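You operate a simulated robot arm through the tools that you are given. There is no shell and no other tool.

The job below is to be done with a simulated robot arm. You get a single attempt, and the scene is never put back.

TASK
Set the controls near the top of the grey cabinet. At the end: the wind switch is set to in; the width knob is turned to 60 mm; the red-marked knob is turned to loose; the white tape dispenser from the top of the grey cabinet is on the dark shelf of the rewinder; whatever was shut is shut again. Leave all else as you found it, and nothing knocked over. Set down upright: tape dispenser.

The check looks at the end state, three seconds after you hand in, the way a careful person would. Anything else that was tipped, shoved, dropped, spilled or broken makes it a failure.

THE ROBOT
A 7-joint arm with a three-finger gripper, fixed in place. Base frame: the origin is at the foot of the arm, x ahead of it, y to its left, z up. Readings come in m, rad, newtons and seconds.
Its first joint turns from -2.897 to 2.897 rad. Payload 2.69 kg.
Tool frame: the origin (TCP) lies between the finger pads and is the grasp point; the fingertips stand 0.03 m ahead of it; z points along the fingers, y is the line along which they close. Largest opening 0.128 m; the body of the gripper starts 0.117 m behind the TCP.
Orientation is that of the tool frame in the base frame, as a unit quaternion [x, y, z, w]. With the fingers straight down and closing along the base's y, the tool's x points along the base's -x, its y along +y and its z along -z.

THE INTERFACE
- The arm moves only by the tool apply_moves. Its argument "series" is a list of rows, each a list of 3 entries, a list of its own where there are three numbers: the turn, a rotation vector about the base's x, y, z in units of 6 degrees (1.0 is 6 degrees), then the shift along the base's x, y, z in units of 30 mm (1.0 is 30 mm), then the opening in per cent of the stroke, from 0 (shut) to 100 (fully open). In form: [[[rx, ry, rz], [tx, ty, tz], gripper], ...]. A call has 1 to 20 rows; each row shifts and turns the commanded pose from where the row before left it. A call with a number of a shift or a turn outside -1 to 1 is refused whole. Each row takes 0.2 s and may step no farther than 0.05 m and 0.15 rad from the row before; otherwise, or with a gripper value out of range, the whole call is refused. A pose out of reach is approached as far as the arm can. The call stops where the force on the tool passes 40 N (or 10 N more than at its start, if that is more) or the arm is blocked; 0.2 s more then pass. Each finger halts on what it meets, pressing with about 39 N; the grip force reading is that of the motor and also rises with nothing between the fingers. The clock runs only during rows and for 0.2 s after the last one: add rows that do not move to give the fingers time. The reply holds the time, the measured pose of the TCP, the force on the tool along the base axes, the opening and the grip force, in the units named above and with some noise, with the torque about the TCP (base axes, N m) and any sound that the robot's microphone picked up, and new pictures: "show" is both (left out), scene, wrist or none.
- Cameras (640 x 400 px; columns grow to the right, rows downward): "scene" is fixed at [0.2197, 0.488, 1.6832]; the picture's right is [-0.46, -0.89, 0.00], its down [-0.43, 0.22, -0.88] and it looks along [0.78, -0.40, -0.48] (base axes); focal length 240 px, centre (320, 200). "wrist" rides on the gripper at [0.058, 0.054, -0.131] in the tool frame; the picture's right is [-0.68, 0.74, 0.00], its down [-0.62, -0.57, -0.55] and it looks along [-0.40, -0.37, 0.84] (tool axes); focal length 234 px, centre (320, 200). There is no depth. A picture from a camera that has moved, and an enlarged one, comes with that camera's place and axes in the base frame and with its lens. The place of the scene camera against the robot may be out by one fixed shift of up to 0.018 m in any direction.
- raise_lower(by): slides the trunk up (or, below 0, down) by that many m; the arm rides with it, the base frame stays. It gives what a move gives, with no picture.
- zoom(camera, box): a new picture of the part [left, top, right, bottom] of that camera's present view, enlarged. No time passes.
- job_done(): hands the job in; it is judged then, once.

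Places have to be worked out from the pictures, the camera data and where the tool is seen. Open the gripper and draw the arm clear of the work before you hand the job in, unless the task says otherwise.

The tools are called after "Request:" as name(argument=value, ...) on one line, values as JSON. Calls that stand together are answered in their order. apply_moves: Moves the arm, as the interface text tells. Its arguments: {"type":"object","properties":{"series":{"type":"array"},"show":{"type":"string","enum":["both","scene","wrist","none"]}},"required":["series"]} The other tools are called the same way: raise_lower (by) slides the trunk up or down; zoom (camera, box) takes an enlarged picture of a part of a camera's view; job_done () hands the job in.

At the start:

```text
t: 0.0
position: [0.6303, 0.2988, 1.5794]
tool_rot: [0.0, 1.0, 0.001, 0.0]
force: [-1.1, -0.8, 0.1]
wrist_torque: [0.0, 0.01, 0.03]
gripper_width: 0.128
finger_force: 0.1
trunk travel left (down, up): [-0.175, 0.175]
```

scene: 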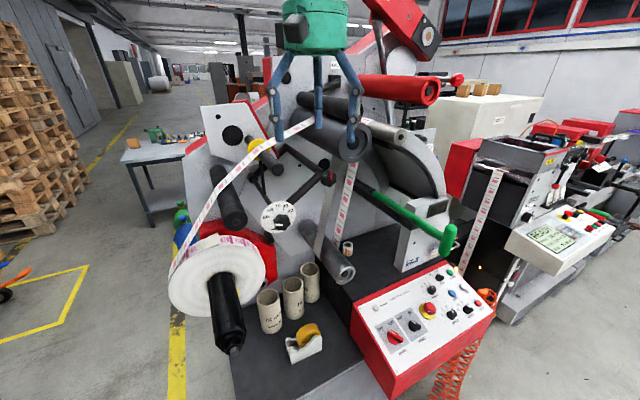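
wrist: 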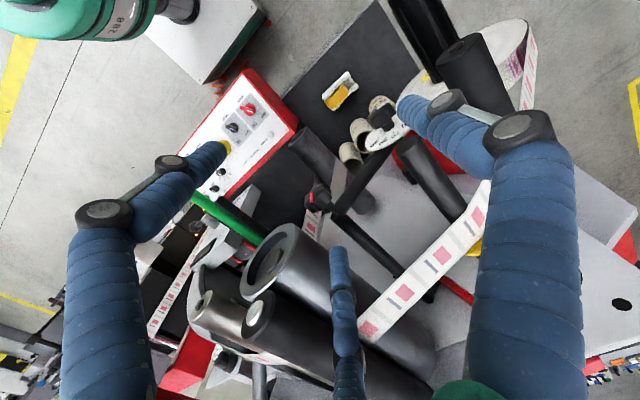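

I'll start by looking closely at the control panel and the machine without moving anything.

Request:
zoom(camera="scene", box=[350, 250, 510, 350])

Request:
zoom(camera="scene", box=[240, 240, 400, 400])

Request:
zoom(camera="scene", box=[440, 130, 640, 290])

Request:
zoom(camera="wrist", box=[180, 60, 400, 200])

```text
4.00 times, centred on (430, 300) of scene
camera zoom: at [0.2197, 0.488, 1.6832], right [-0.46, -0.89, 0.0], down [-0.43, 0.22, -0.88], along [0.78, -0.4, -0.48], focal length 961 px, centre (-120, -200)
```

zoom: 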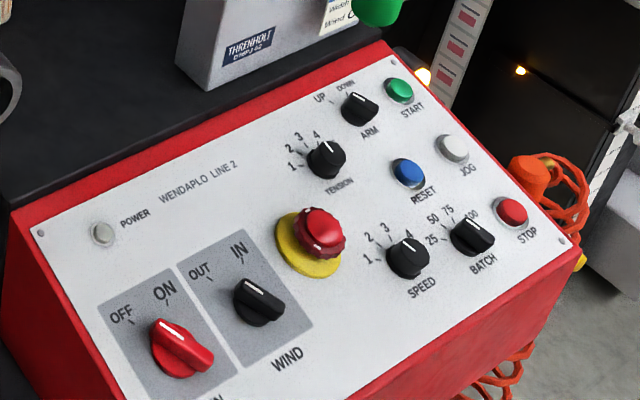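

```text
2.50 times, centred on (320, 320) of scene
camera zoom: at [0.2197, 0.488, 1.6832], right [-0.46, -0.89, 0.0], down [-0.43, 0.22, -0.88], along [0.78, -0.4, -0.48], focal length 601 px, centre (320, -100)
```

zoom: 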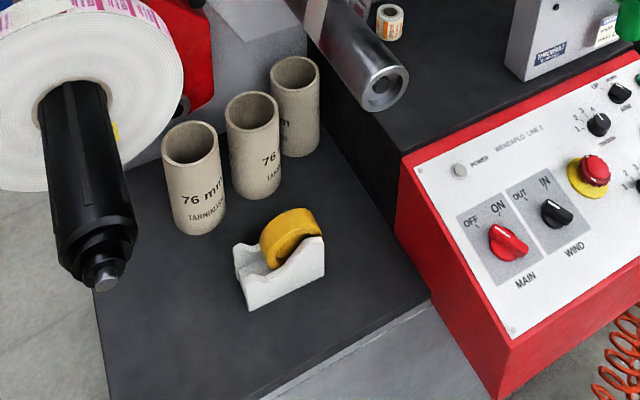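

```text
2.50 times, centred on (540, 210) of scene
camera zoom: at [0.2197, 0.488, 1.6832], right [-0.46, -0.89, 0.0], down [-0.43, 0.22, -0.88], along [0.78, -0.4, -0.48], focal length 601 px, centre (-230, 175)
```

zoom: 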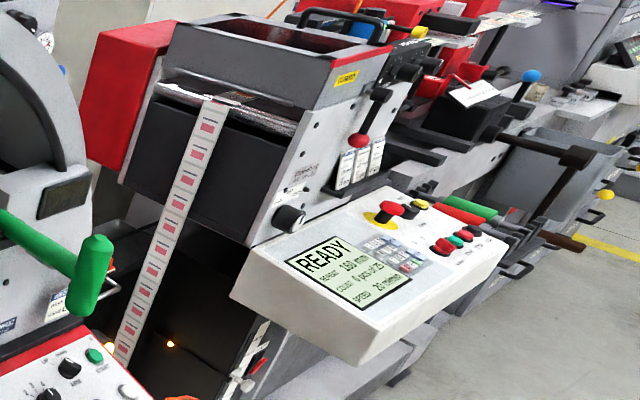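

```text
2.86 times, centred on (290, 130) of wrist
camera zoom: at [0.5738, 0.3522, 1.7101], right [0.68, 0.74, 0.0], down [0.62, -0.57, 0.55], along [0.4, -0.37, -0.84], focal length 669 px, centre (406, 400)
```

zoom: 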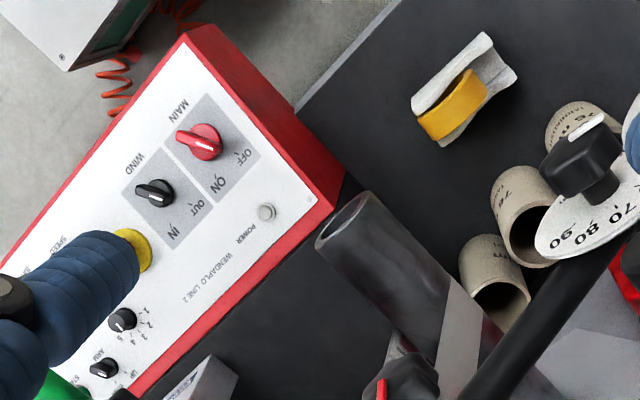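

Request:
zoom(camera="scene", box=[380, 180, 480, 280])

Request:
zoom(camera="scene", box=[240, 140, 360, 240])

Request:
zoom(camera="scene", box=[180, 60, 320, 180])

Request:
zoom(camera="scene", box=[320, 0, 520, 150])

Request:
zoom(camera="wrist", box=[130, 150, 330, 350])

Request:
zoom(camera="wrist", box=[320, 60, 480, 200])

Request:
zoom(camera="scene", box=[110, 110, 240, 240])

```text
4.00 times, centred on (430, 230) of scene
camera zoom: at [0.2197, 0.488, 1.6832], right [-0.46, -0.89, 0.0], down [-0.43, 0.22, -0.88], along [0.78, -0.4, -0.48], focal length 961 px, centre (-120, 80)
```

zoom: 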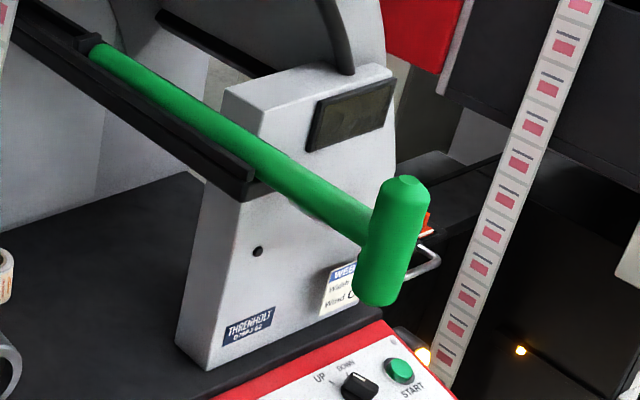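

```text
4.00 times, centred on (300, 190) of scene
camera zoom: at [0.2197, 0.488, 1.6832], right [-0.46, -0.89, 0.0], down [-0.43, 0.22, -0.88], along [0.78, -0.4, -0.48], focal length 961 px, centre (400, 240)
```

zoom: 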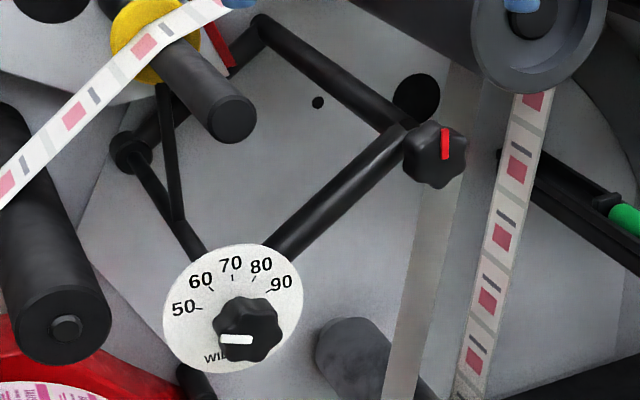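

```text
3.33 times, centred on (250, 120) of scene
camera zoom: at [0.2197, 0.488, 1.6832], right [-0.46, -0.89, 0.0], down [-0.43, 0.22, -0.88], along [0.78, -0.4, -0.48], focal length 801 px, centre (553, 467)
```

zoom: 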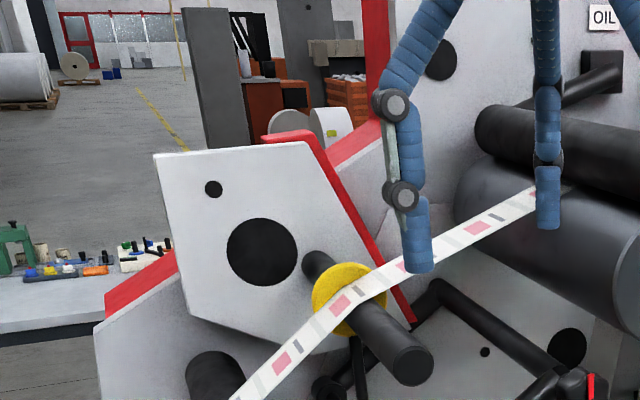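

```text
2.67 times, centred on (420, 75) of scene
camera zoom: at [0.2197, 0.488, 1.6832], right [-0.46, -0.89, 0.0], down [-0.43, 0.22, -0.88], along [0.78, -0.4, -0.48], focal length 641 px, centre (53, 533)
```

zoom: 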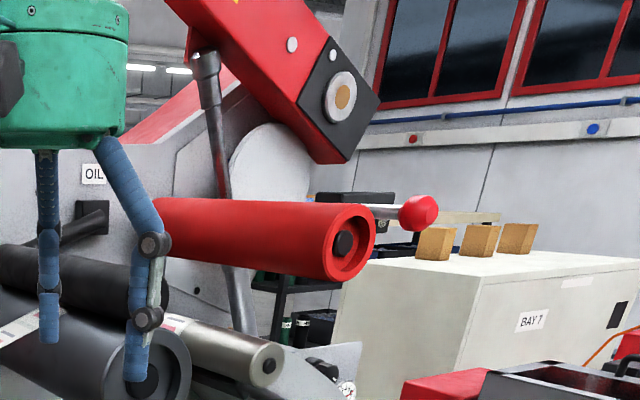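

```text
2.00 times, centred on (230, 250) of wrist
camera zoom: at [0.5738, 0.3522, 1.7101], right [0.68, 0.74, 0.0], down [0.62, -0.57, 0.55], along [0.4, -0.37, -0.84], focal length 468 px, centre (500, 100)
```

zoom: 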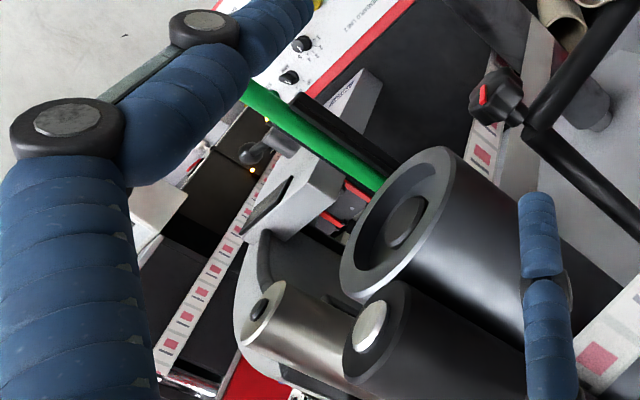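

```text
2.86 times, centred on (400, 130) of wrist
camera zoom: at [0.5738, 0.3522, 1.7101], right [0.68, 0.74, 0.0], down [0.62, -0.57, 0.55], along [0.4, -0.37, -0.84], focal length 669 px, centre (91, 400)
```

zoom: 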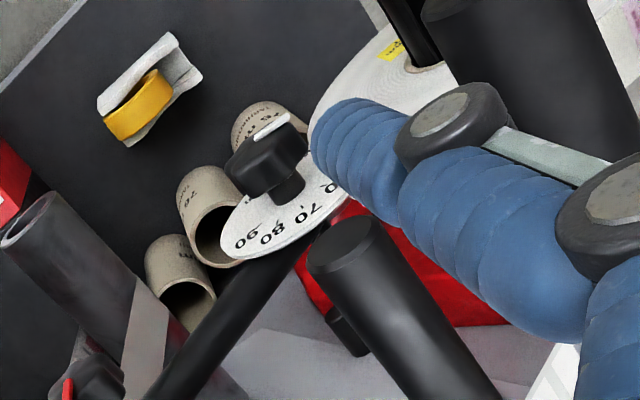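

```text
3.08 times, centred on (175, 175) of scene
camera zoom: at [0.2197, 0.488, 1.6832], right [-0.46, -0.89, 0.0], down [-0.43, 0.22, -0.88], along [0.78, -0.4, -0.48], focal length 740 px, centre (766, 277)
```

zoom: 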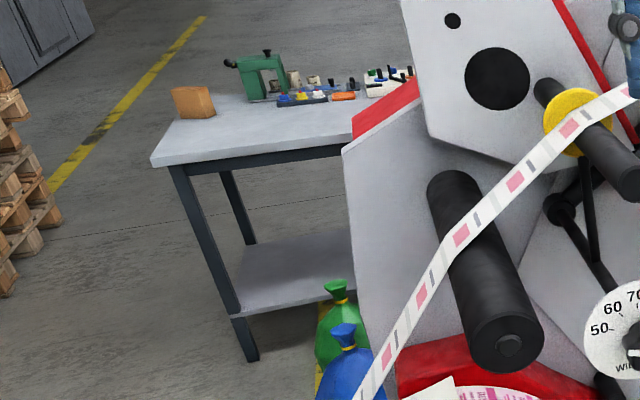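

The panel's wind switch seems to stand at OUT, the white "width" dial is roughly at (0.70, 0.36, 1.35), the red-marked knob roughly at (0.70, 0.23, 1.44), and the dispenser roughly at (0.73, 0.31, 0.73). I back the arm away from the machine and tilt the tool forward a bit to see more with the wrist camera.

Request:
apply_moves(series=[[[0, 0, 0], [-1, 0, 0], 60], [[0, 0, 0], [-1, 0, 0], 60], [[0, -0.8, 0], [-1, 0, 0], 60], [[0, -0.8, 0], [-1, 0, 0], 60], [[0, -0.8, 0], [-1, 0, 0], 60], [[0, -0.8, 0], [-1, 0, 0], 60], [[0, -0.8, 0], [-1, 0, 0], 60]])

```text
t: 1.6
position: [0.4191, 0.2977, 1.579]
tool_rot: [0.001, 0.978, -0.001, 0.21]
force: [0.2, -0.3, 0.2]
wrist_torque: [-0.02, -0.01, -0.01]
gripper_width: 0.0765
finger_force: 0.1
trunk travel left (down, up): [-0.175, 0.175]
camera wrist: at [0.3139, 0.3518, 1.6757], right [0.62, 0.74, 0.28], down [0.34, -0.57, 0.75], along [0.71, -0.37, -0.6], focal length 234 px, centre (320, 200)
```

scene: 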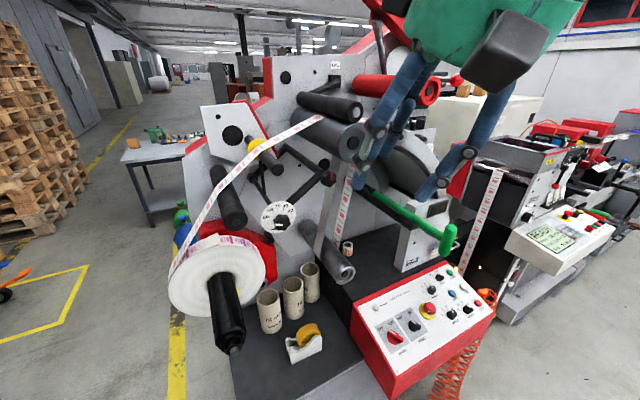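
wrist: 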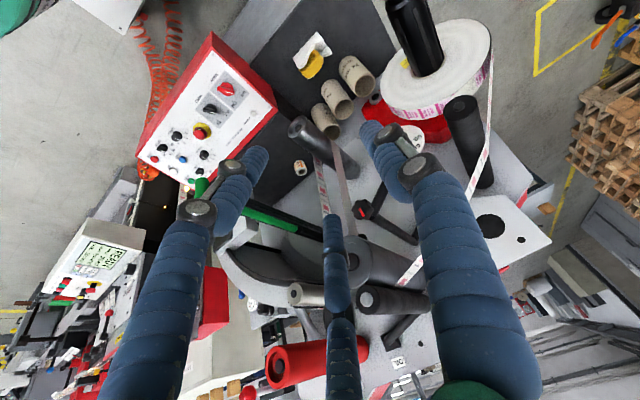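

Now I zoom in on details in the new wrist view: the red knob and dial, and the two dark surfaces.

Request:
zoom(camera="wrist", box=[320, 100, 460, 260])

Request:
zoom(camera="wrist", box=[220, 0, 420, 130])

Request:
zoom(camera="wrist", box=[140, 50, 280, 190])

Request:
zoom(camera="scene", box=[270, 140, 370, 240])

Request:
zoom(camera="scene", box=[300, 200, 500, 400])

Request:
zoom(camera="wrist", box=[180, 170, 320, 350])

```text
2.50 times, centred on (390, 180) of wrist
camera zoom: at [0.3139, 0.3518, 1.6757], right [0.62, 0.74, 0.28], down [0.34, -0.57, 0.75], along [0.71, -0.37, -0.6], focal length 585 px, centre (145, 250)
```

zoom: 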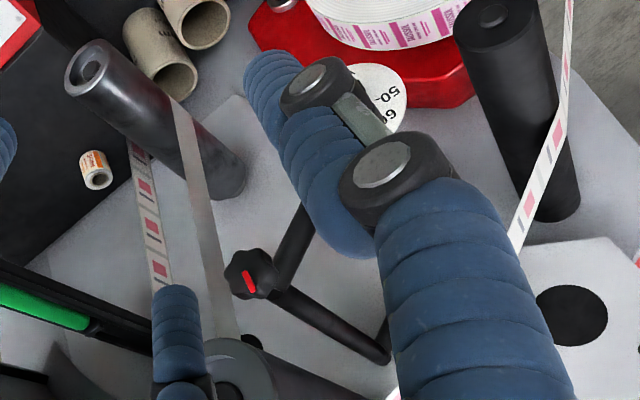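

```text
3.08 times, centred on (320, 65) of wrist
camera zoom: at [0.3139, 0.3518, 1.6757], right [0.62, 0.74, 0.28], down [0.34, -0.57, 0.75], along [0.71, -0.37, -0.6], focal length 720 px, centre (320, 615)
```

zoom: 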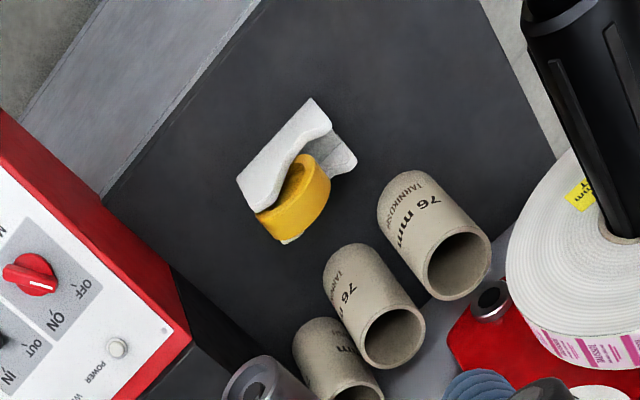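

```text
2.86 times, centred on (210, 120) of wrist
camera zoom: at [0.3139, 0.3518, 1.6757], right [0.62, 0.74, 0.28], down [0.34, -0.57, 0.75], along [0.71, -0.37, -0.6], focal length 669 px, centre (634, 429)
```

zoom: 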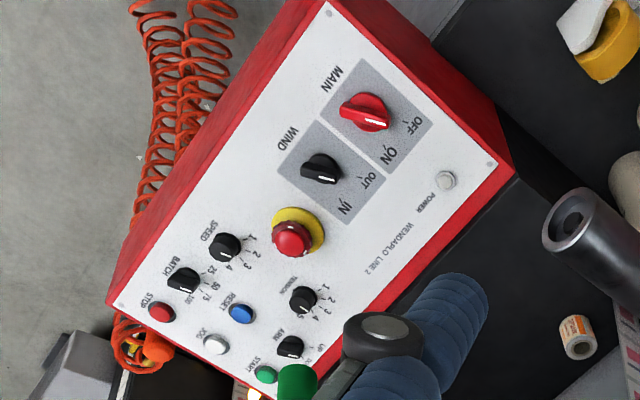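

```text
4.00 times, centred on (320, 190) of scene
camera zoom: at [0.2197, 0.488, 1.6832], right [-0.46, -0.89, 0.0], down [-0.43, 0.22, -0.88], along [0.78, -0.4, -0.48], focal length 961 px, centre (320, 240)
```

zoom: 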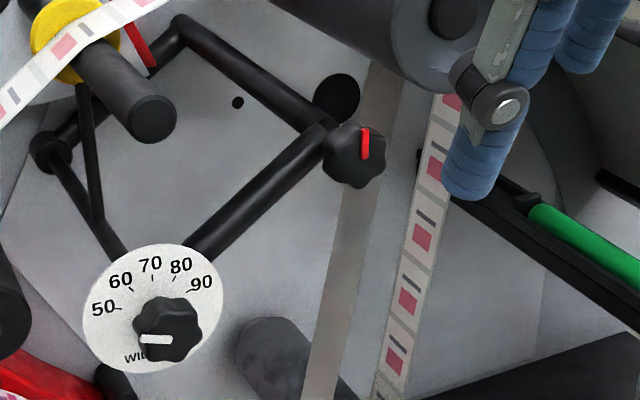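

```text
2.00 times, centred on (400, 300) of scene
camera zoom: at [0.2197, 0.488, 1.6832], right [-0.46, -0.89, 0.0], down [-0.43, 0.22, -0.88], along [0.78, -0.4, -0.48], focal length 481 px, centre (160, 0)
```

zoom: 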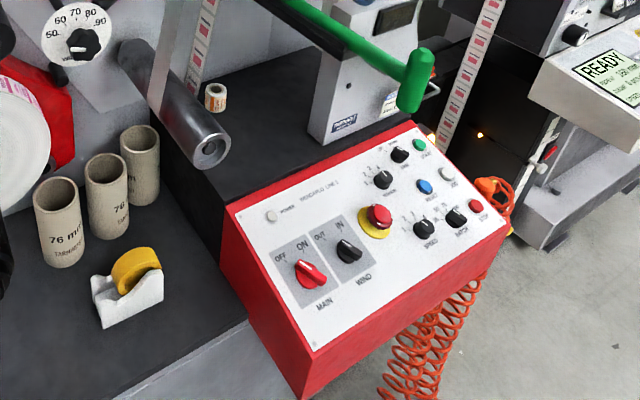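

```text
2.22 times, centred on (250, 260) of wrist
camera zoom: at [0.3139, 0.3518, 1.6757], right [0.62, 0.74, 0.28], down [0.34, -0.57, 0.75], along [0.71, -0.37, -0.6], focal length 520 px, centre (476, 67)
```

zoom: 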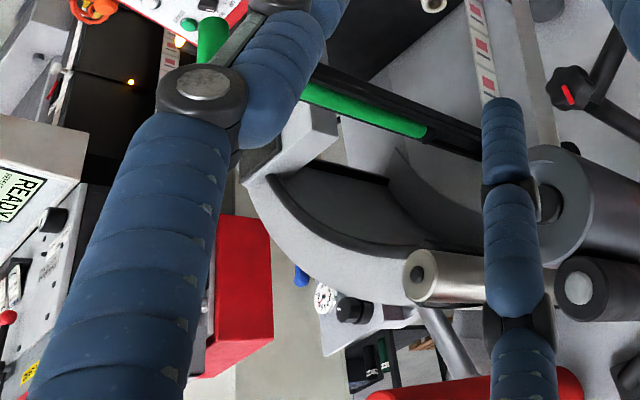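

The width pointer looks set at 50 and the red mark points up; I can't see a "loose" label yet. I turn the tool to face forward to get a level view of the machine front.

Request:
apply_moves(series=[[[0, -1, 0], [0, 0, 0], 40], [[0, -1, 0], [0, 0, 0], 40], [[0, -1, 0], [0, 0, 0], 40], [[0, -1, 0], [0, 0, 0], 40], [[0, -1, 0], [0, 0, 0], 40], [[0, -1, 0], [0, 0, 0], 40], [[0, -1, 0], [0, 0, 0], 40], [[0, -1, 0], [0, 0, 0], 40], [[0, -1, 0], [0, 0, 0], 40], [[0, -1, 0], [0, 0, 0], 40], [[0, -1, 0], [0, 0, 0], 40]])

```text
t: 4.0
position: [0.422, 0.2977, 1.5791]
tool_rot: [0.001, 0.707, 0.0, 0.708]
force: [1.2, -0.2, 0.3]
wrist_torque: [-0.04, -0.03, 0.04]
gripper_width: 0.0511
finger_force: 0.1
trunk travel left (down, up): [-0.175, 0.175]
camera wrist: at [0.2913, 0.3519, 1.5208], right [0.0, 0.74, 0.68], down [-0.55, -0.57, 0.61], along [0.84, -0.37, 0.41], focal length 234 px, centre (320, 200)
```

scene: 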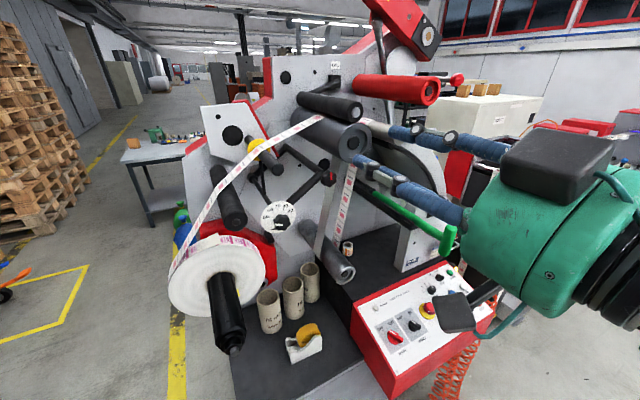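
wrist: 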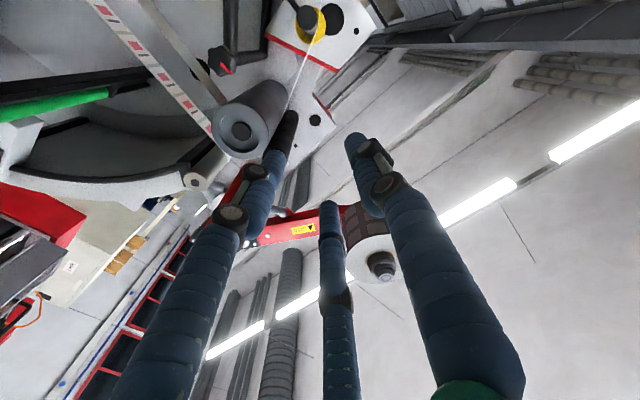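

That pose works; now I roll the tool 90° so the wrist camera looks forward, right and down, lowering it a little for a level view of the front.

Request:
apply_moves(series=[[[1, 0, 0], [0, 0, -0.3], 40], [[1, 0, 0], [0, 0, -0.3], 40], [[1, 0, 0], [0, 0, -0.3], 40], [[1, 0, 0], [0, 0, -0.3], 40], [[1, 0, 0], [0, 0, -0.3], 40], [[1, 0, 0], [0, 0, -0.3], 40], [[1, 0, 0], [0, 0, -0.3], 40], [[1, 0, 0], [0, 0, -0.3], 40], [[1, 0, 0], [0, 0, -0.3], 40], [[1, 0, 0], [0, 0, -0.3], 40], [[1, 0, 0], [0, 0, -0.3], 40], [[1, 0, 0], [0, 0, -0.3], 40], [[1, 0, 0], [0, 0, -0.3], 40], [[1, 0, 0], [0, 0, -0.3], 40], [[1, 0, 0], [0, 0, -0.3], 40]])

```text
t: 7.2
position: [0.427, 0.311, 1.5458]
tool_rot: [0.472, 0.542, 0.457, 0.524]
force: [-1.1, -1.8, 0.8]
wrist_torque: [0.02, 0.07, 0.19]
gripper_width: 0.0511
finger_force: 0.0
out of reach, approached as far as the arm can: row 12, 13, 14, 15
trunk travel left (down, up): [-0.175, 0.175]
camera wrist: at [0.2997, 0.3767, 1.5959], right [0.03, -0.57, 0.82], down [-0.56, -0.69, -0.46], along [0.83, -0.45, -0.34], focal length 234 px, centre (320, 200)
```

scene: 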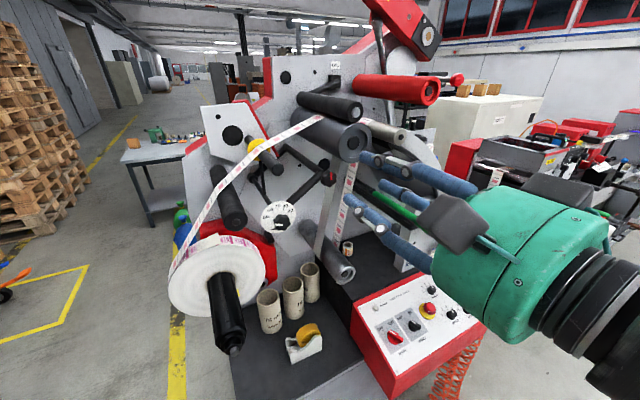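
wrist: 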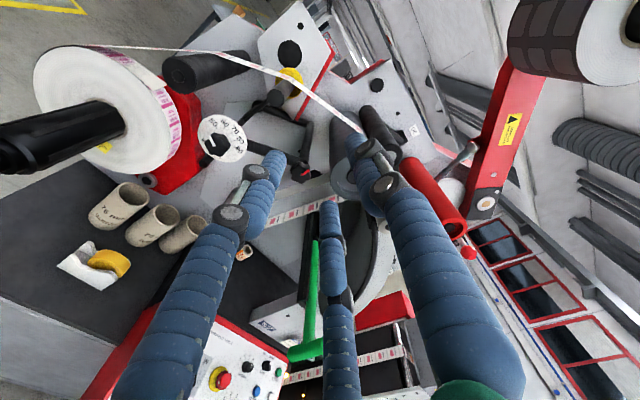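

The roll hit a limit at about 70°, but the view is useful. I zoom into it before going on.

Request:
zoom(camera="wrist", box=[180, 90, 340, 210])

Request:
zoom(camera="wrist", box=[200, 200, 440, 400])

Request:
zoom(camera="wrist", box=[0, 160, 240, 400])

```text
3.33 times, centred on (260, 150) of wrist
camera zoom: at [0.2997, 0.3767, 1.5959], right [0.03, -0.57, 0.82], down [-0.56, -0.69, -0.46], along [0.83, -0.45, -0.34], focal length 781 px, centre (520, 367)
```

zoom: 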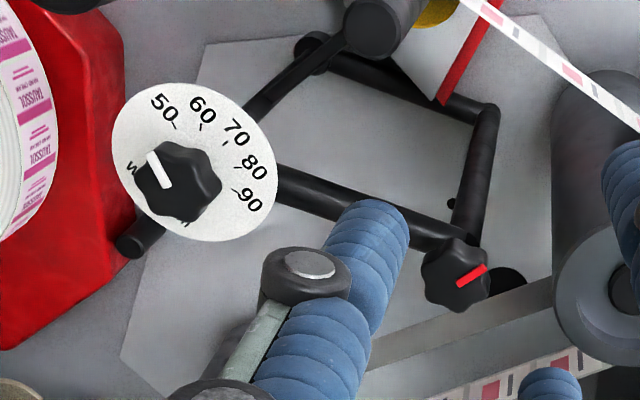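

```text
2.00 times, centred on (320, 300) of wrist
camera zoom: at [0.2997, 0.3767, 1.5959], right [0.03, -0.57, 0.82], down [-0.56, -0.69, -0.46], along [0.83, -0.45, -0.34], focal length 468 px, centre (320, 0)
```

zoom: 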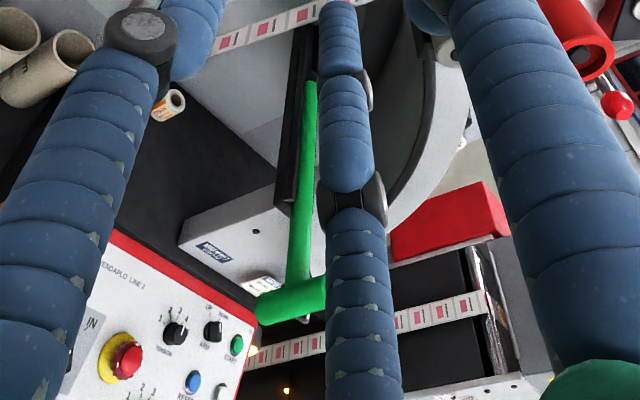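

```text
1.67 times, centred on (120, 280) of wrist
camera zoom: at [0.2997, 0.3767, 1.5959], right [0.03, -0.57, 0.82], down [-0.56, -0.69, -0.46], along [0.83, -0.45, -0.34], focal length 390 px, centre (653, 67)
```

zoom: 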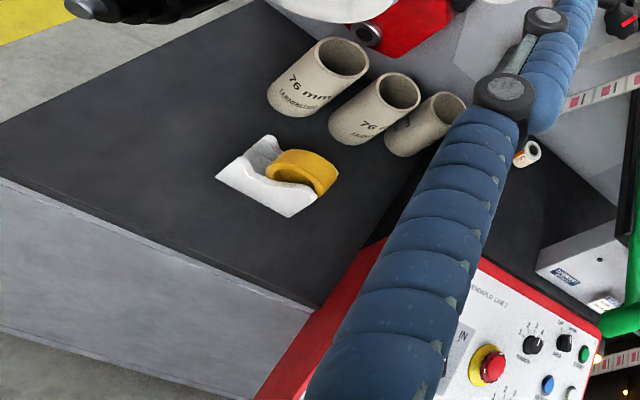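

The lower dark-topped block with grey sides is the grey cabinet (the dispenser stands on it), and the higher dark deck behind the red panel is the rewinder's shelf. I roll back the other way so that the camera ends up above the gripper, looking down-left at the dial.

Request:
apply_moves(series=[[[-1, 0, 0], [0, 0, 0], 40], [[-1, 0, 0], [0, 0, 0], 40], [[-1, 0, 0], [0, 0, 0], 40], [[-1, 0, 0], [0, 0, 0], 40], [[-1, 0, 0], [0, 0, 0], 40], [[-1, 0, 0], [0, 0, 0], 40], [[-1, 0, 0], [0, 0, 0], 40], [[-1, 0, 0], [0, 0, 0], 40], [[-1, 0, 0], [0, 0, 0], 40], [[-1, 0, 0], [0, 0, 0], 40], [[-1, 0, 0], [0, 0, 0], 40], [[-1, 0, 0], [0, 0, 0], 40], [[-1, 0, 0], [0, 0, 0], 40], [[-1, 0, 0], [0, 0, 0], 40], [[-1, 0, 0], [0, 0, 0], 40]], show="none")

Request:
apply_moves(series=[[[-1, 0, 0], [0, 0, 0], 40], [[-1, 0, 0], [0, 0, 0], 40], [[-1, 0, 0], [0, 0, 0], 40], [[-1, 0, 0], [0, 0, 0], 40], [[-1, 0, 0], [0, 0, 0], 40], [[-1, 0, 0], [0, 0, 0], 40], [[-1, 0, 0], [0, 0, 0], 40], [[-1, 0, 0], [0, 0, 0], 40], [[-1, 0, 0], [0, 0, 0], 40], [[-1, 0, 0], [0, 0, 0], 40], [[-1, 0, 0], [0, 0, 0], 40], [[-1, 0, 0], [0, 0, 0], 40], [[-1, 0, 0], [0, 0, 0], 40], [[-1, 0, 0], [0, 0, 0], 40], [[-1, 0, 0], [0, 0, 0], 40]])

```text
t: 10.4
position: [0.4299, 0.3126, 1.5457]
tool_rot: [-0.038, 0.707, -0.061, 0.704]
force: [0.5, 0.0, 0.0]
wrist_torque: [0.01, 0.03, 0.01]
gripper_width: 0.0512
finger_force: 0.1
trunk travel left (down, up): [-0.175, 0.175]
```

```text
t: 13.6
position: [0.4275, 0.314, 1.5461]
tool_rot: [0.525, -0.456, 0.544, -0.47]
force: [-0.9, -0.1, 0.2]
wrist_torque: [0.0, 0.0, 0.01]
gripper_width: 0.0514
finger_force: 0.1
trunk travel left (down, up): [-0.175, 0.175]
camera wrist: at [0.3008, 0.2483, 1.4962], right [0.03, 0.57, -0.82], down [-0.56, 0.69, 0.45], along [0.83, 0.45, 0.34], focal length 234 px, centre (320, 200)
```

scene: 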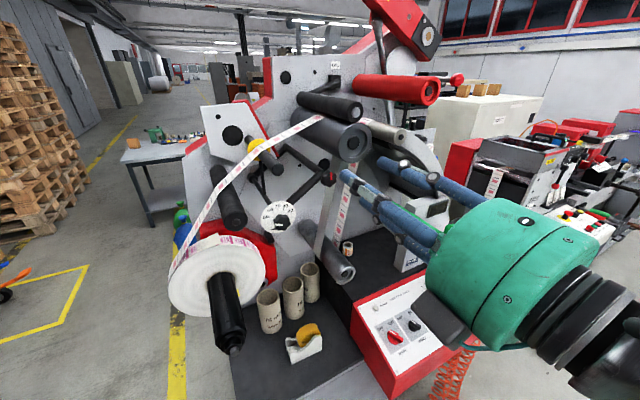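
wrist: 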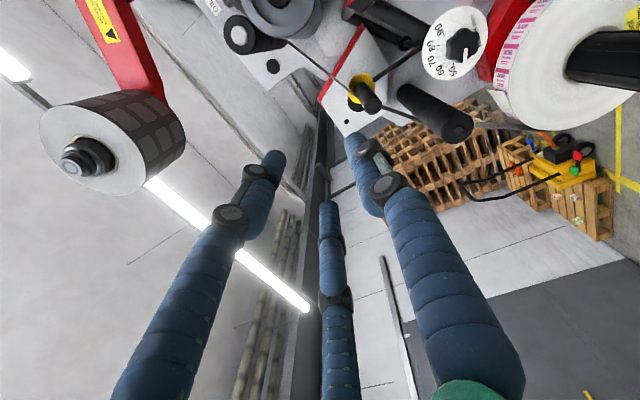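

The commanded pose restarts from the measured one after an unreachable row. I continue the roll to bring the camera on top, lowering toward dial height.

Request:
apply_moves(series=[[[-0.976, 0, 0], [0, 0, -0.35], 40], [[-0.976, 0, 0], [0, 0, -0.35], 40], [[-0.976, 0, 0], [0, 0, -0.35], 40], [[-0.976, 0, 0], [0, 0, -0.35], 40], [[-0.976, 0, 0], [0, 0, -0.35], 40], [[-0.976, 0, 0], [0, 0, -0.35], 40], [[-0.976, 0, 0], [0, 0, -0.35], 40], [[-0.976, 0, 0], [0, 0, -0.35], 40], [[-0.976, 0, 0], [0, 0, -0.35], 40], [[-0.976, 0, 0], [0, 0, -0.35], 40], [[-0.976, 0, 0], [0, 0, -0.35], 40], [[-0.976, 0, 0], [0, 0, -0.35], 40], [[-0.976, 0, 0], [0, 0, -0.35], 40], [[-0.976, 0, 0], [0, 0, -0.35], 40]])

```text
t: 16.6
position: [0.43, 0.3127, 1.3983]
tool_rot: [0.705, 0.012, 0.709, -0.011]
force: [-0.1, 0.1, -0.3]
wrist_torque: [0.01, -0.02, 0.03]
gripper_width: 0.0513
finger_force: 0.0
trunk travel left (down, up): [-0.175, 0.175]
camera wrist: at [0.3007, 0.2557, 1.4565], right [0.03, -0.74, -0.67], down [-0.56, 0.55, -0.62], along [0.83, 0.4, -0.4], focal length 234 px, centre (320, 200)
```

scene: 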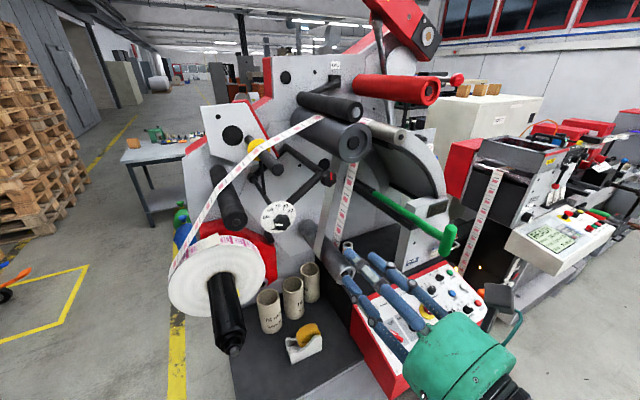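
wrist: 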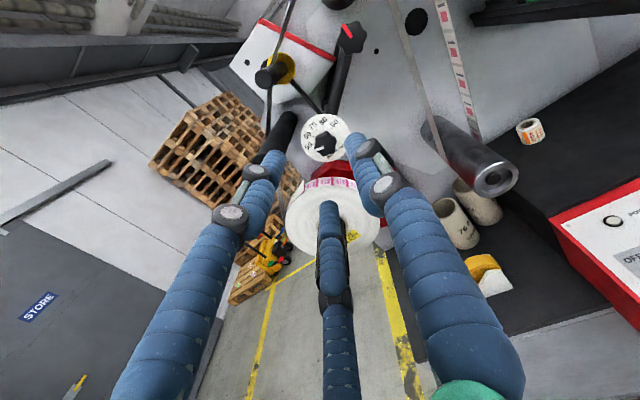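

Request:
zoom(camera="wrist", box=[290, 0, 390, 170])

Request:
zoom(camera="wrist", box=[300, 10, 380, 70])

Request:
zoom(camera="scene", box=[250, 150, 350, 240])

```text
2.35 times, centred on (340, 85) of wrist
camera zoom: at [0.3007, 0.2557, 1.4565], right [0.03, -0.74, -0.67], down [-0.56, 0.55, -0.62], along [0.83, 0.4, -0.4], focal length 551 px, centre (273, 471)
```

zoom: 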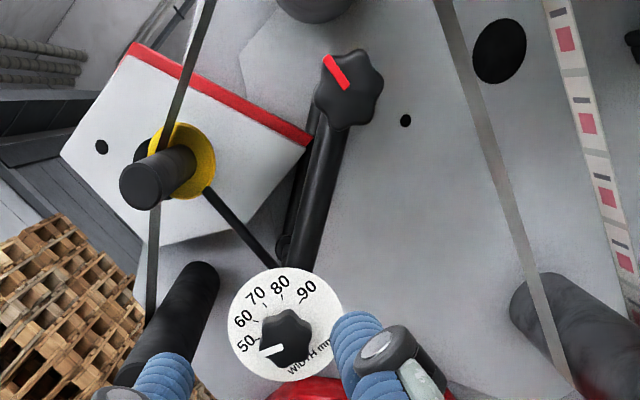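

```text
6.67 times, centred on (340, 40) of wrist
camera zoom: at [0.3007, 0.2557, 1.4565], right [0.03, -0.74, -0.67], down [-0.56, 0.55, -0.62], along [0.83, 0.4, -0.4], focal length 1561 px, centre (187, 1267)
```

zoom: 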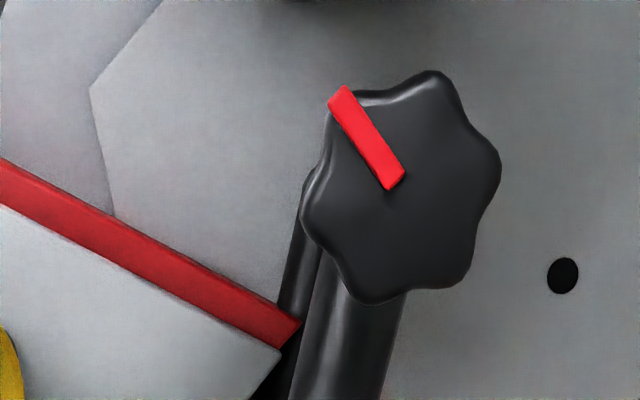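

```text
4.44 times, centred on (300, 195) of scene
camera zoom: at [0.2197, 0.488, 1.6832], right [-0.46, -0.89, 0.0], down [-0.43, 0.22, -0.88], along [0.78, -0.4, -0.48], focal length 1068 px, centre (409, 222)
```

zoom: 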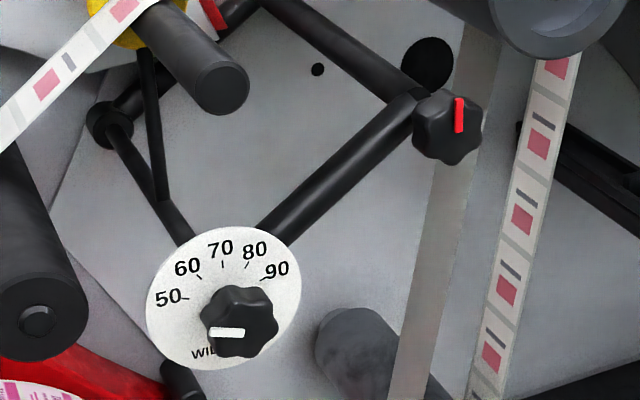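

Triangulated: width knob about (0.706, 0.361, 1.344), red knob about (0.711, 0.228, 1.436), both ~42 mm stars; the scene camera seems offset ~+0.018 in y. I bring the tool in front of the width knob, at x≈0.55, for a close look.

Request:
apply_moves(series=[[[0, 0, 0], [1, 0.4, -0.45], 60], [[0, 0, 0], [1, 0.4, -0.45], 60], [[0, 0, 0], [1, 0.4, -0.45], 60], [[0, 0, 0], [1, 0.4, -0.45], 60]])

Request:
zoom(camera="wrist", box=[260, 60, 400, 160])

Request:
zoom(camera="scene", box=[220, 140, 380, 260])

```text
t: 17.6
position: [0.5493, 0.3617, 1.3439]
tool_rot: [0.704, 0.012, 0.71, -0.011]
force: [0.3, -0.4, -0.6]
wrist_torque: [0.01, 0.01, 0.02]
gripper_width: 0.0768
finger_force: 0.0
trunk travel left (down, up): [-0.175, 0.175]
camera wrist: at [0.4209, 0.3036, 1.4012], right [0.03, -0.74, -0.68], down [-0.56, 0.55, -0.62], along [0.83, 0.4, -0.4], focal length 234 px, centre (320, 200)
```

scene: 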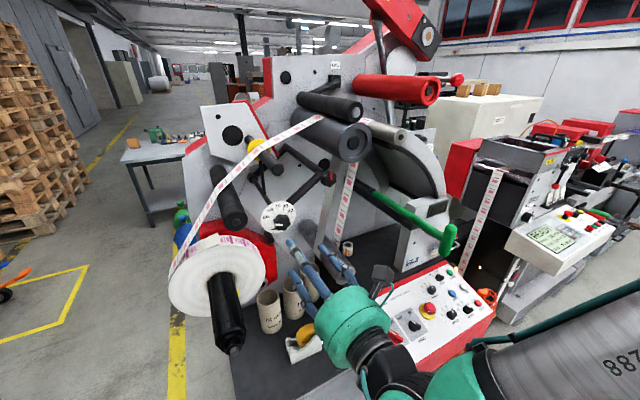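
wrist: 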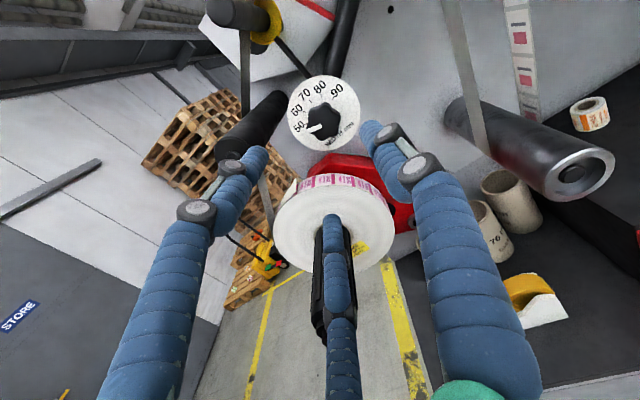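

```text
4.00 times, centred on (330, 110) of wrist
camera zoom: at [0.4209, 0.3036, 1.4012], right [0.03, -0.74, -0.68], down [-0.56, 0.55, -0.62], along [0.83, 0.4, -0.4], focal length 937 px, centre (280, 560)
```

zoom: 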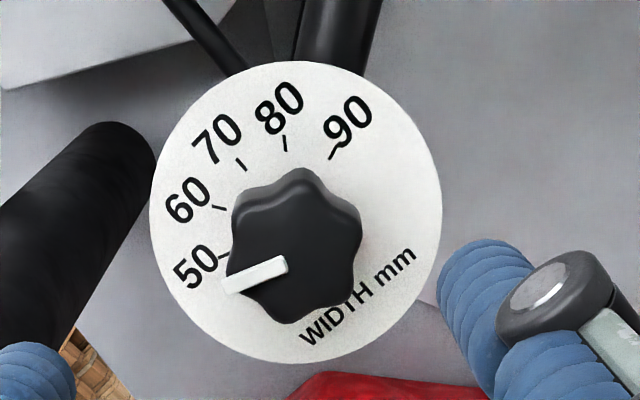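

```text
3.33 times, centred on (300, 200) of scene
camera zoom: at [0.2197, 0.488, 1.6832], right [-0.46, -0.89, 0.0], down [-0.43, 0.22, -0.88], along [0.78, -0.4, -0.48], focal length 801 px, centre (387, 200)
```

zoom: 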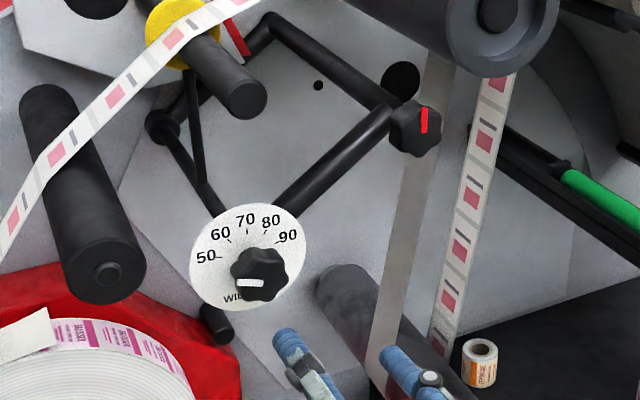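

The dial face is at x≈0.734, centred (0.360, 1.346), with the knob front at x≈0.69; 50→60 is about a 40° clockwise turn. I square up the yaw, roll −20° so the fingers meet the star's valleys, and advance most of the way.

Request:
apply_moves(series=[[[-0.833, 0, -0.31], [0, 0, 0], 60], [[-0.833, 0, 0], [0, 0, 0], 60], [[-0.833, 0, 0], [0.5, 0, 0], 60], [[-0.833, 0, 0], [1, 0, 0], 60], [[0, 0, 0], [1, 0, 0], 60], [[0, 0, 0], [0.2, 0, 0], 60]])

Request:
zoom(camera="wrist", box=[240, 60, 420, 200])

Request:
zoom(camera="scene", box=[220, 150, 360, 260])

```text
t: 19.0
position: [0.63, 0.3599, 1.3431]
tool_rot: [0.695, 0.124, 0.698, 0.123]
force: [0.0, -0.3, 0.5]
wrist_torque: [-0.02, -0.01, -0.02]
gripper_width: 0.0768
finger_force: 0.1
trunk travel left (down, up): [-0.175, 0.175]
camera wrist: at [0.501, 0.3306, 1.4165], right [0.0, -0.92, -0.38], down [-0.55, 0.32, -0.77], along [0.84, 0.21, -0.5], focal length 234 px, centre (320, 200)
```

scene: 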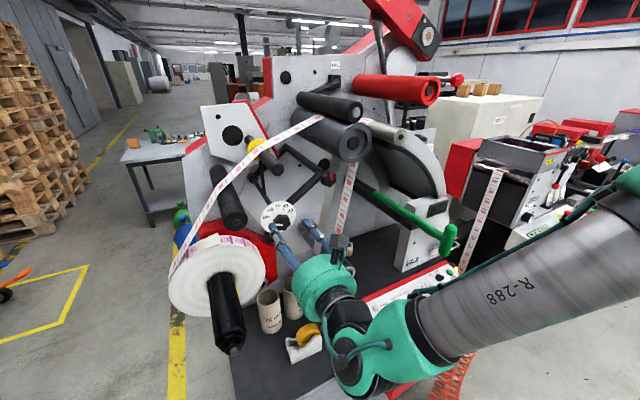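
wrist: 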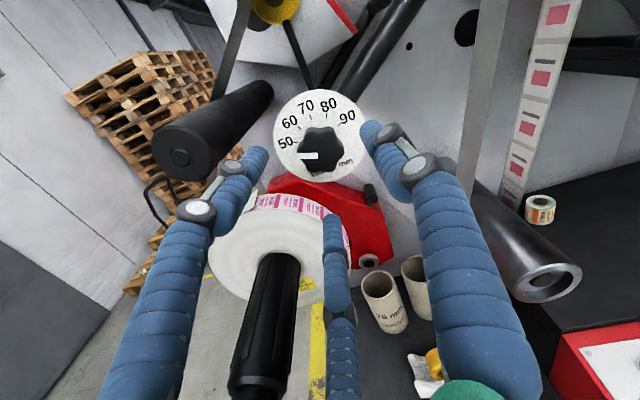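

```text
2.86 times, centred on (330, 130) of wrist
camera zoom: at [0.501, 0.3306, 1.4165], right [0.0, -0.92, -0.38], down [-0.55, 0.32, -0.77], along [0.84, 0.21, -0.5], focal length 669 px, centre (291, 400)
```

zoom: 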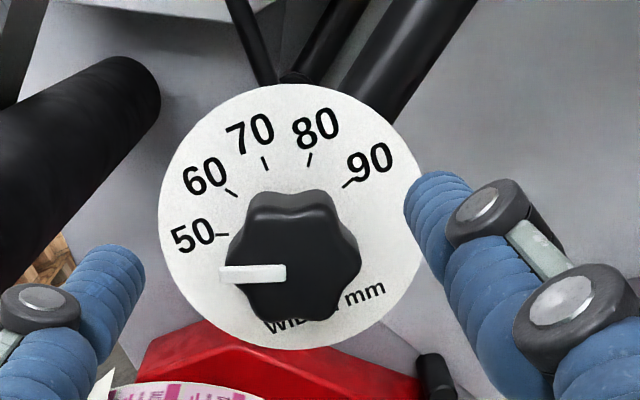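

```text
3.64 times, centred on (290, 205) of scene
camera zoom: at [0.2197, 0.488, 1.6832], right [-0.46, -0.89, 0.0], down [-0.43, 0.22, -0.88], along [0.78, -0.4, -0.48], focal length 874 px, centre (429, 182)
```

zoom: 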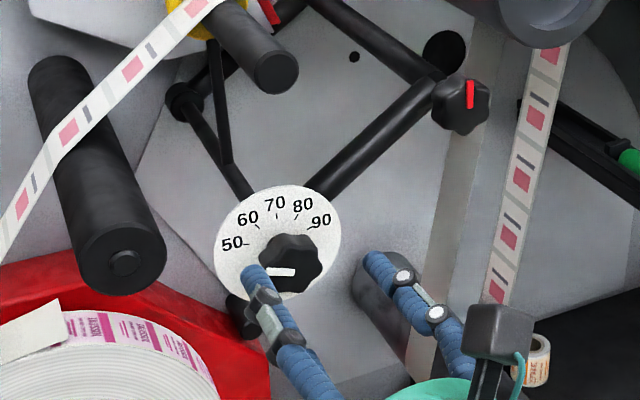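

The fingers straddle the knob; knob axis is at about (y 0.360, z 1.3475). I advance to TCP x≈0.69, then close on it gently without turning yet.

Request:
apply_moves(series=[[[0, 0, 0], [0.6, 0, 0.14], 60], [[0, 0, 0], [0.7, 0, 0], 60], [[0, 0, 0], [0.7, 0, 0], 60], [[0, 0, 0], [0, 0, 0], 45], [[0, 0, 0], [0, 0, 0], 35], [[0, 0, 0], [0, 0, 0], 25], [[0, 0, 0], [0, 0, 0], 15], [[0, 0, 0], [0, 0, 0], 10], [[0, 0, 0], [0, 0, 0], 10]])

Request:
zoom(camera="wrist", box=[240, 60, 420, 200])

Request:
zoom(camera="scene", box=[220, 150, 360, 260])

```text
t: 21.0
position: [0.6893, 0.3603, 1.345]
tool_rot: [0.696, 0.124, 0.697, 0.123]
force: [-4.3, -7.3, -23.0]
wrist_torque: [0.01, 0.49, -0.22]
gripper_width: 0.0397
finger_force: 45.6
trunk travel left (down, up): [-0.175, 0.175]
camera wrist: at [0.5602, 0.3298, 1.4189], right [0.0, -0.92, -0.38], down [-0.55, 0.32, -0.77], along [0.84, 0.21, -0.51], focal length 234 px, centre (320, 200)
```

scene: 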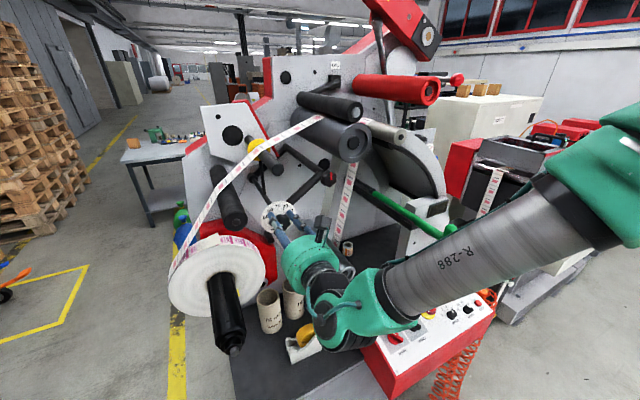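
wrist: 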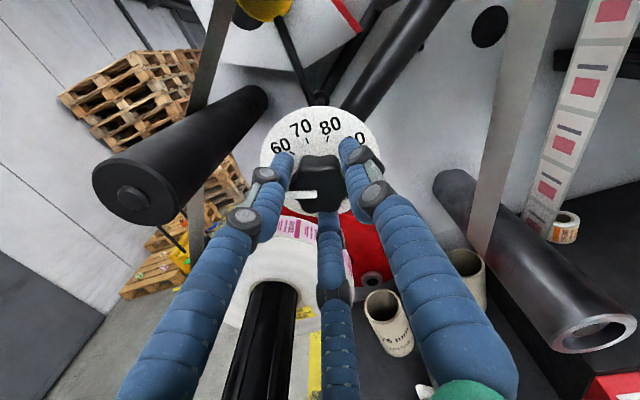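

```text
2.86 times, centred on (330, 130) of wrist
camera zoom: at [0.5602, 0.3298, 1.4189], right [0.0, -0.92, -0.38], down [-0.55, 0.32, -0.77], along [0.84, 0.21, -0.51], focal length 669 px, centre (291, 400)
```

zoom: 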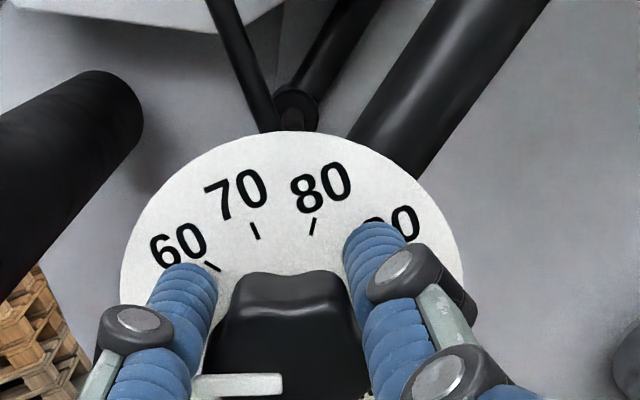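

```text
3.64 times, centred on (290, 205) of scene
camera zoom: at [0.2197, 0.488, 1.6832], right [-0.46, -0.89, 0.0], down [-0.43, 0.22, -0.88], along [0.78, -0.4, -0.48], focal length 874 px, centre (429, 182)
```

zoom: 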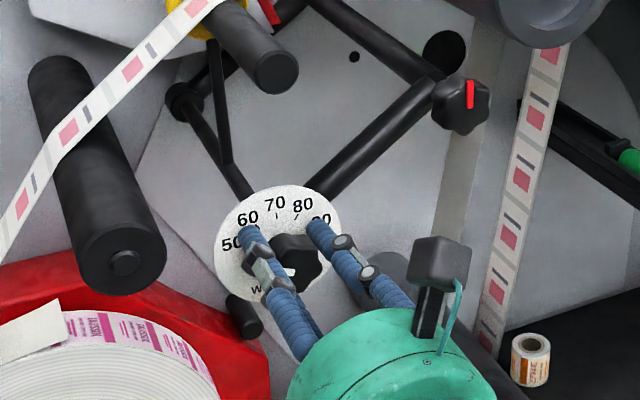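

Gripped at 39.7 mm with a ~23 N downward side load, so my TCP is ~2–3 mm too high; I relax that offset and turn clockwise by ~34°.

Request:
apply_moves(series=[[[0, 0, 0], [0, -0.03, -0.09], 10], [[0.6, 0, 0], [0, 0, 0], 10], [[0.8, 0, 0], [0, 0, 0], 10], [[0.8, 0, 0], [0, 0, 0], 10], [[0.8, 0, 0], [0, 0, 0], 10], [[0.8, 0, 0], [0, 0, 0], 10], [[0.8, 0, 0], [0, 0, 0], 10], [[0.8, 0, 0], [0, 0, 0], 10], [[0.2, 0, 0], [0, 0, 0], 10], [[0, 0, 0], [0, 0, 0], 10]])

Request:
zoom(camera="wrist", box=[240, 60, 420, 200])

Request:
zoom(camera="scene", box=[220, 150, 360, 260])

```text
t: 23.2
position: [0.6889, 0.3602, 1.345]
tool_rot: [0.7, -0.084, 0.704, -0.082]
force: [-9.7, -3.9, -16.0]
wrist_torque: [0.04, 0.39, -0.16]
gripper_width: 0.0398
finger_force: 45.3
trunk travel left (down, up): [-0.175, 0.175]
camera wrist: at [0.56, 0.2945, 1.3891], right [0.0, -0.56, -0.83], down [-0.55, 0.69, -0.47], along [0.84, 0.46, -0.3], focal length 234 px, centre (320, 200)
```

scene: 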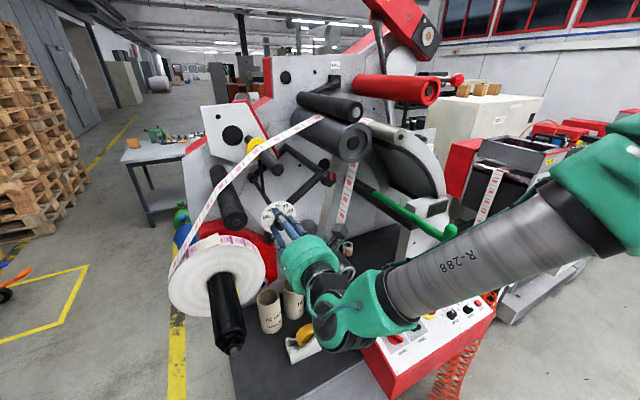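
wrist: 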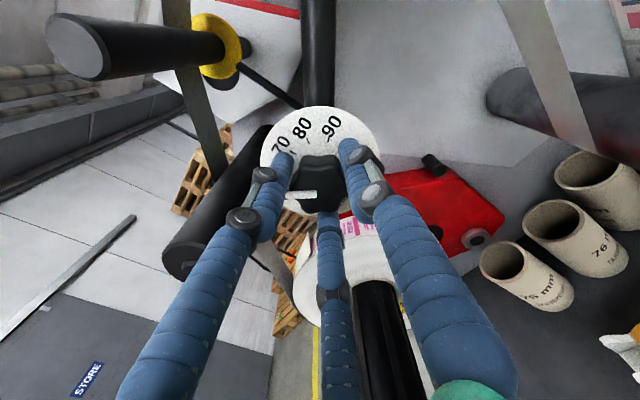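

```text
2.86 times, centred on (330, 130) of wrist
camera zoom: at [0.56, 0.2945, 1.3891], right [0.0, -0.56, -0.83], down [-0.55, 0.69, -0.47], along [0.84, 0.46, -0.3], focal length 669 px, centre (291, 400)
```

zoom: 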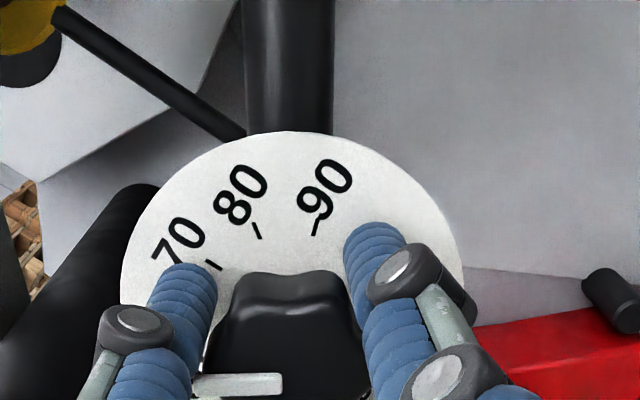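

```text
3.64 times, centred on (290, 205) of scene
camera zoom: at [0.2197, 0.488, 1.6832], right [-0.46, -0.89, 0.0], down [-0.43, 0.22, -0.88], along [0.78, -0.4, -0.48], focal length 874 px, centre (429, 182)
```

zoom: 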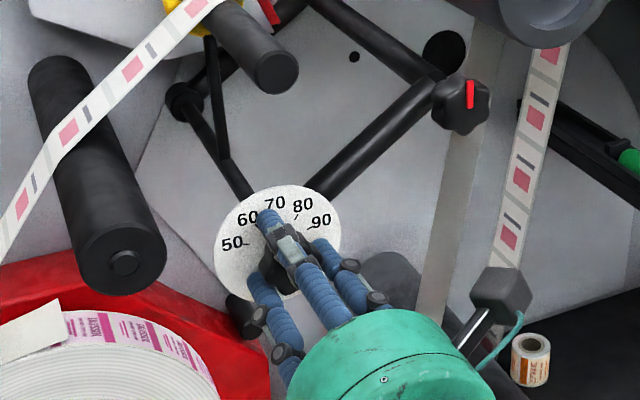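

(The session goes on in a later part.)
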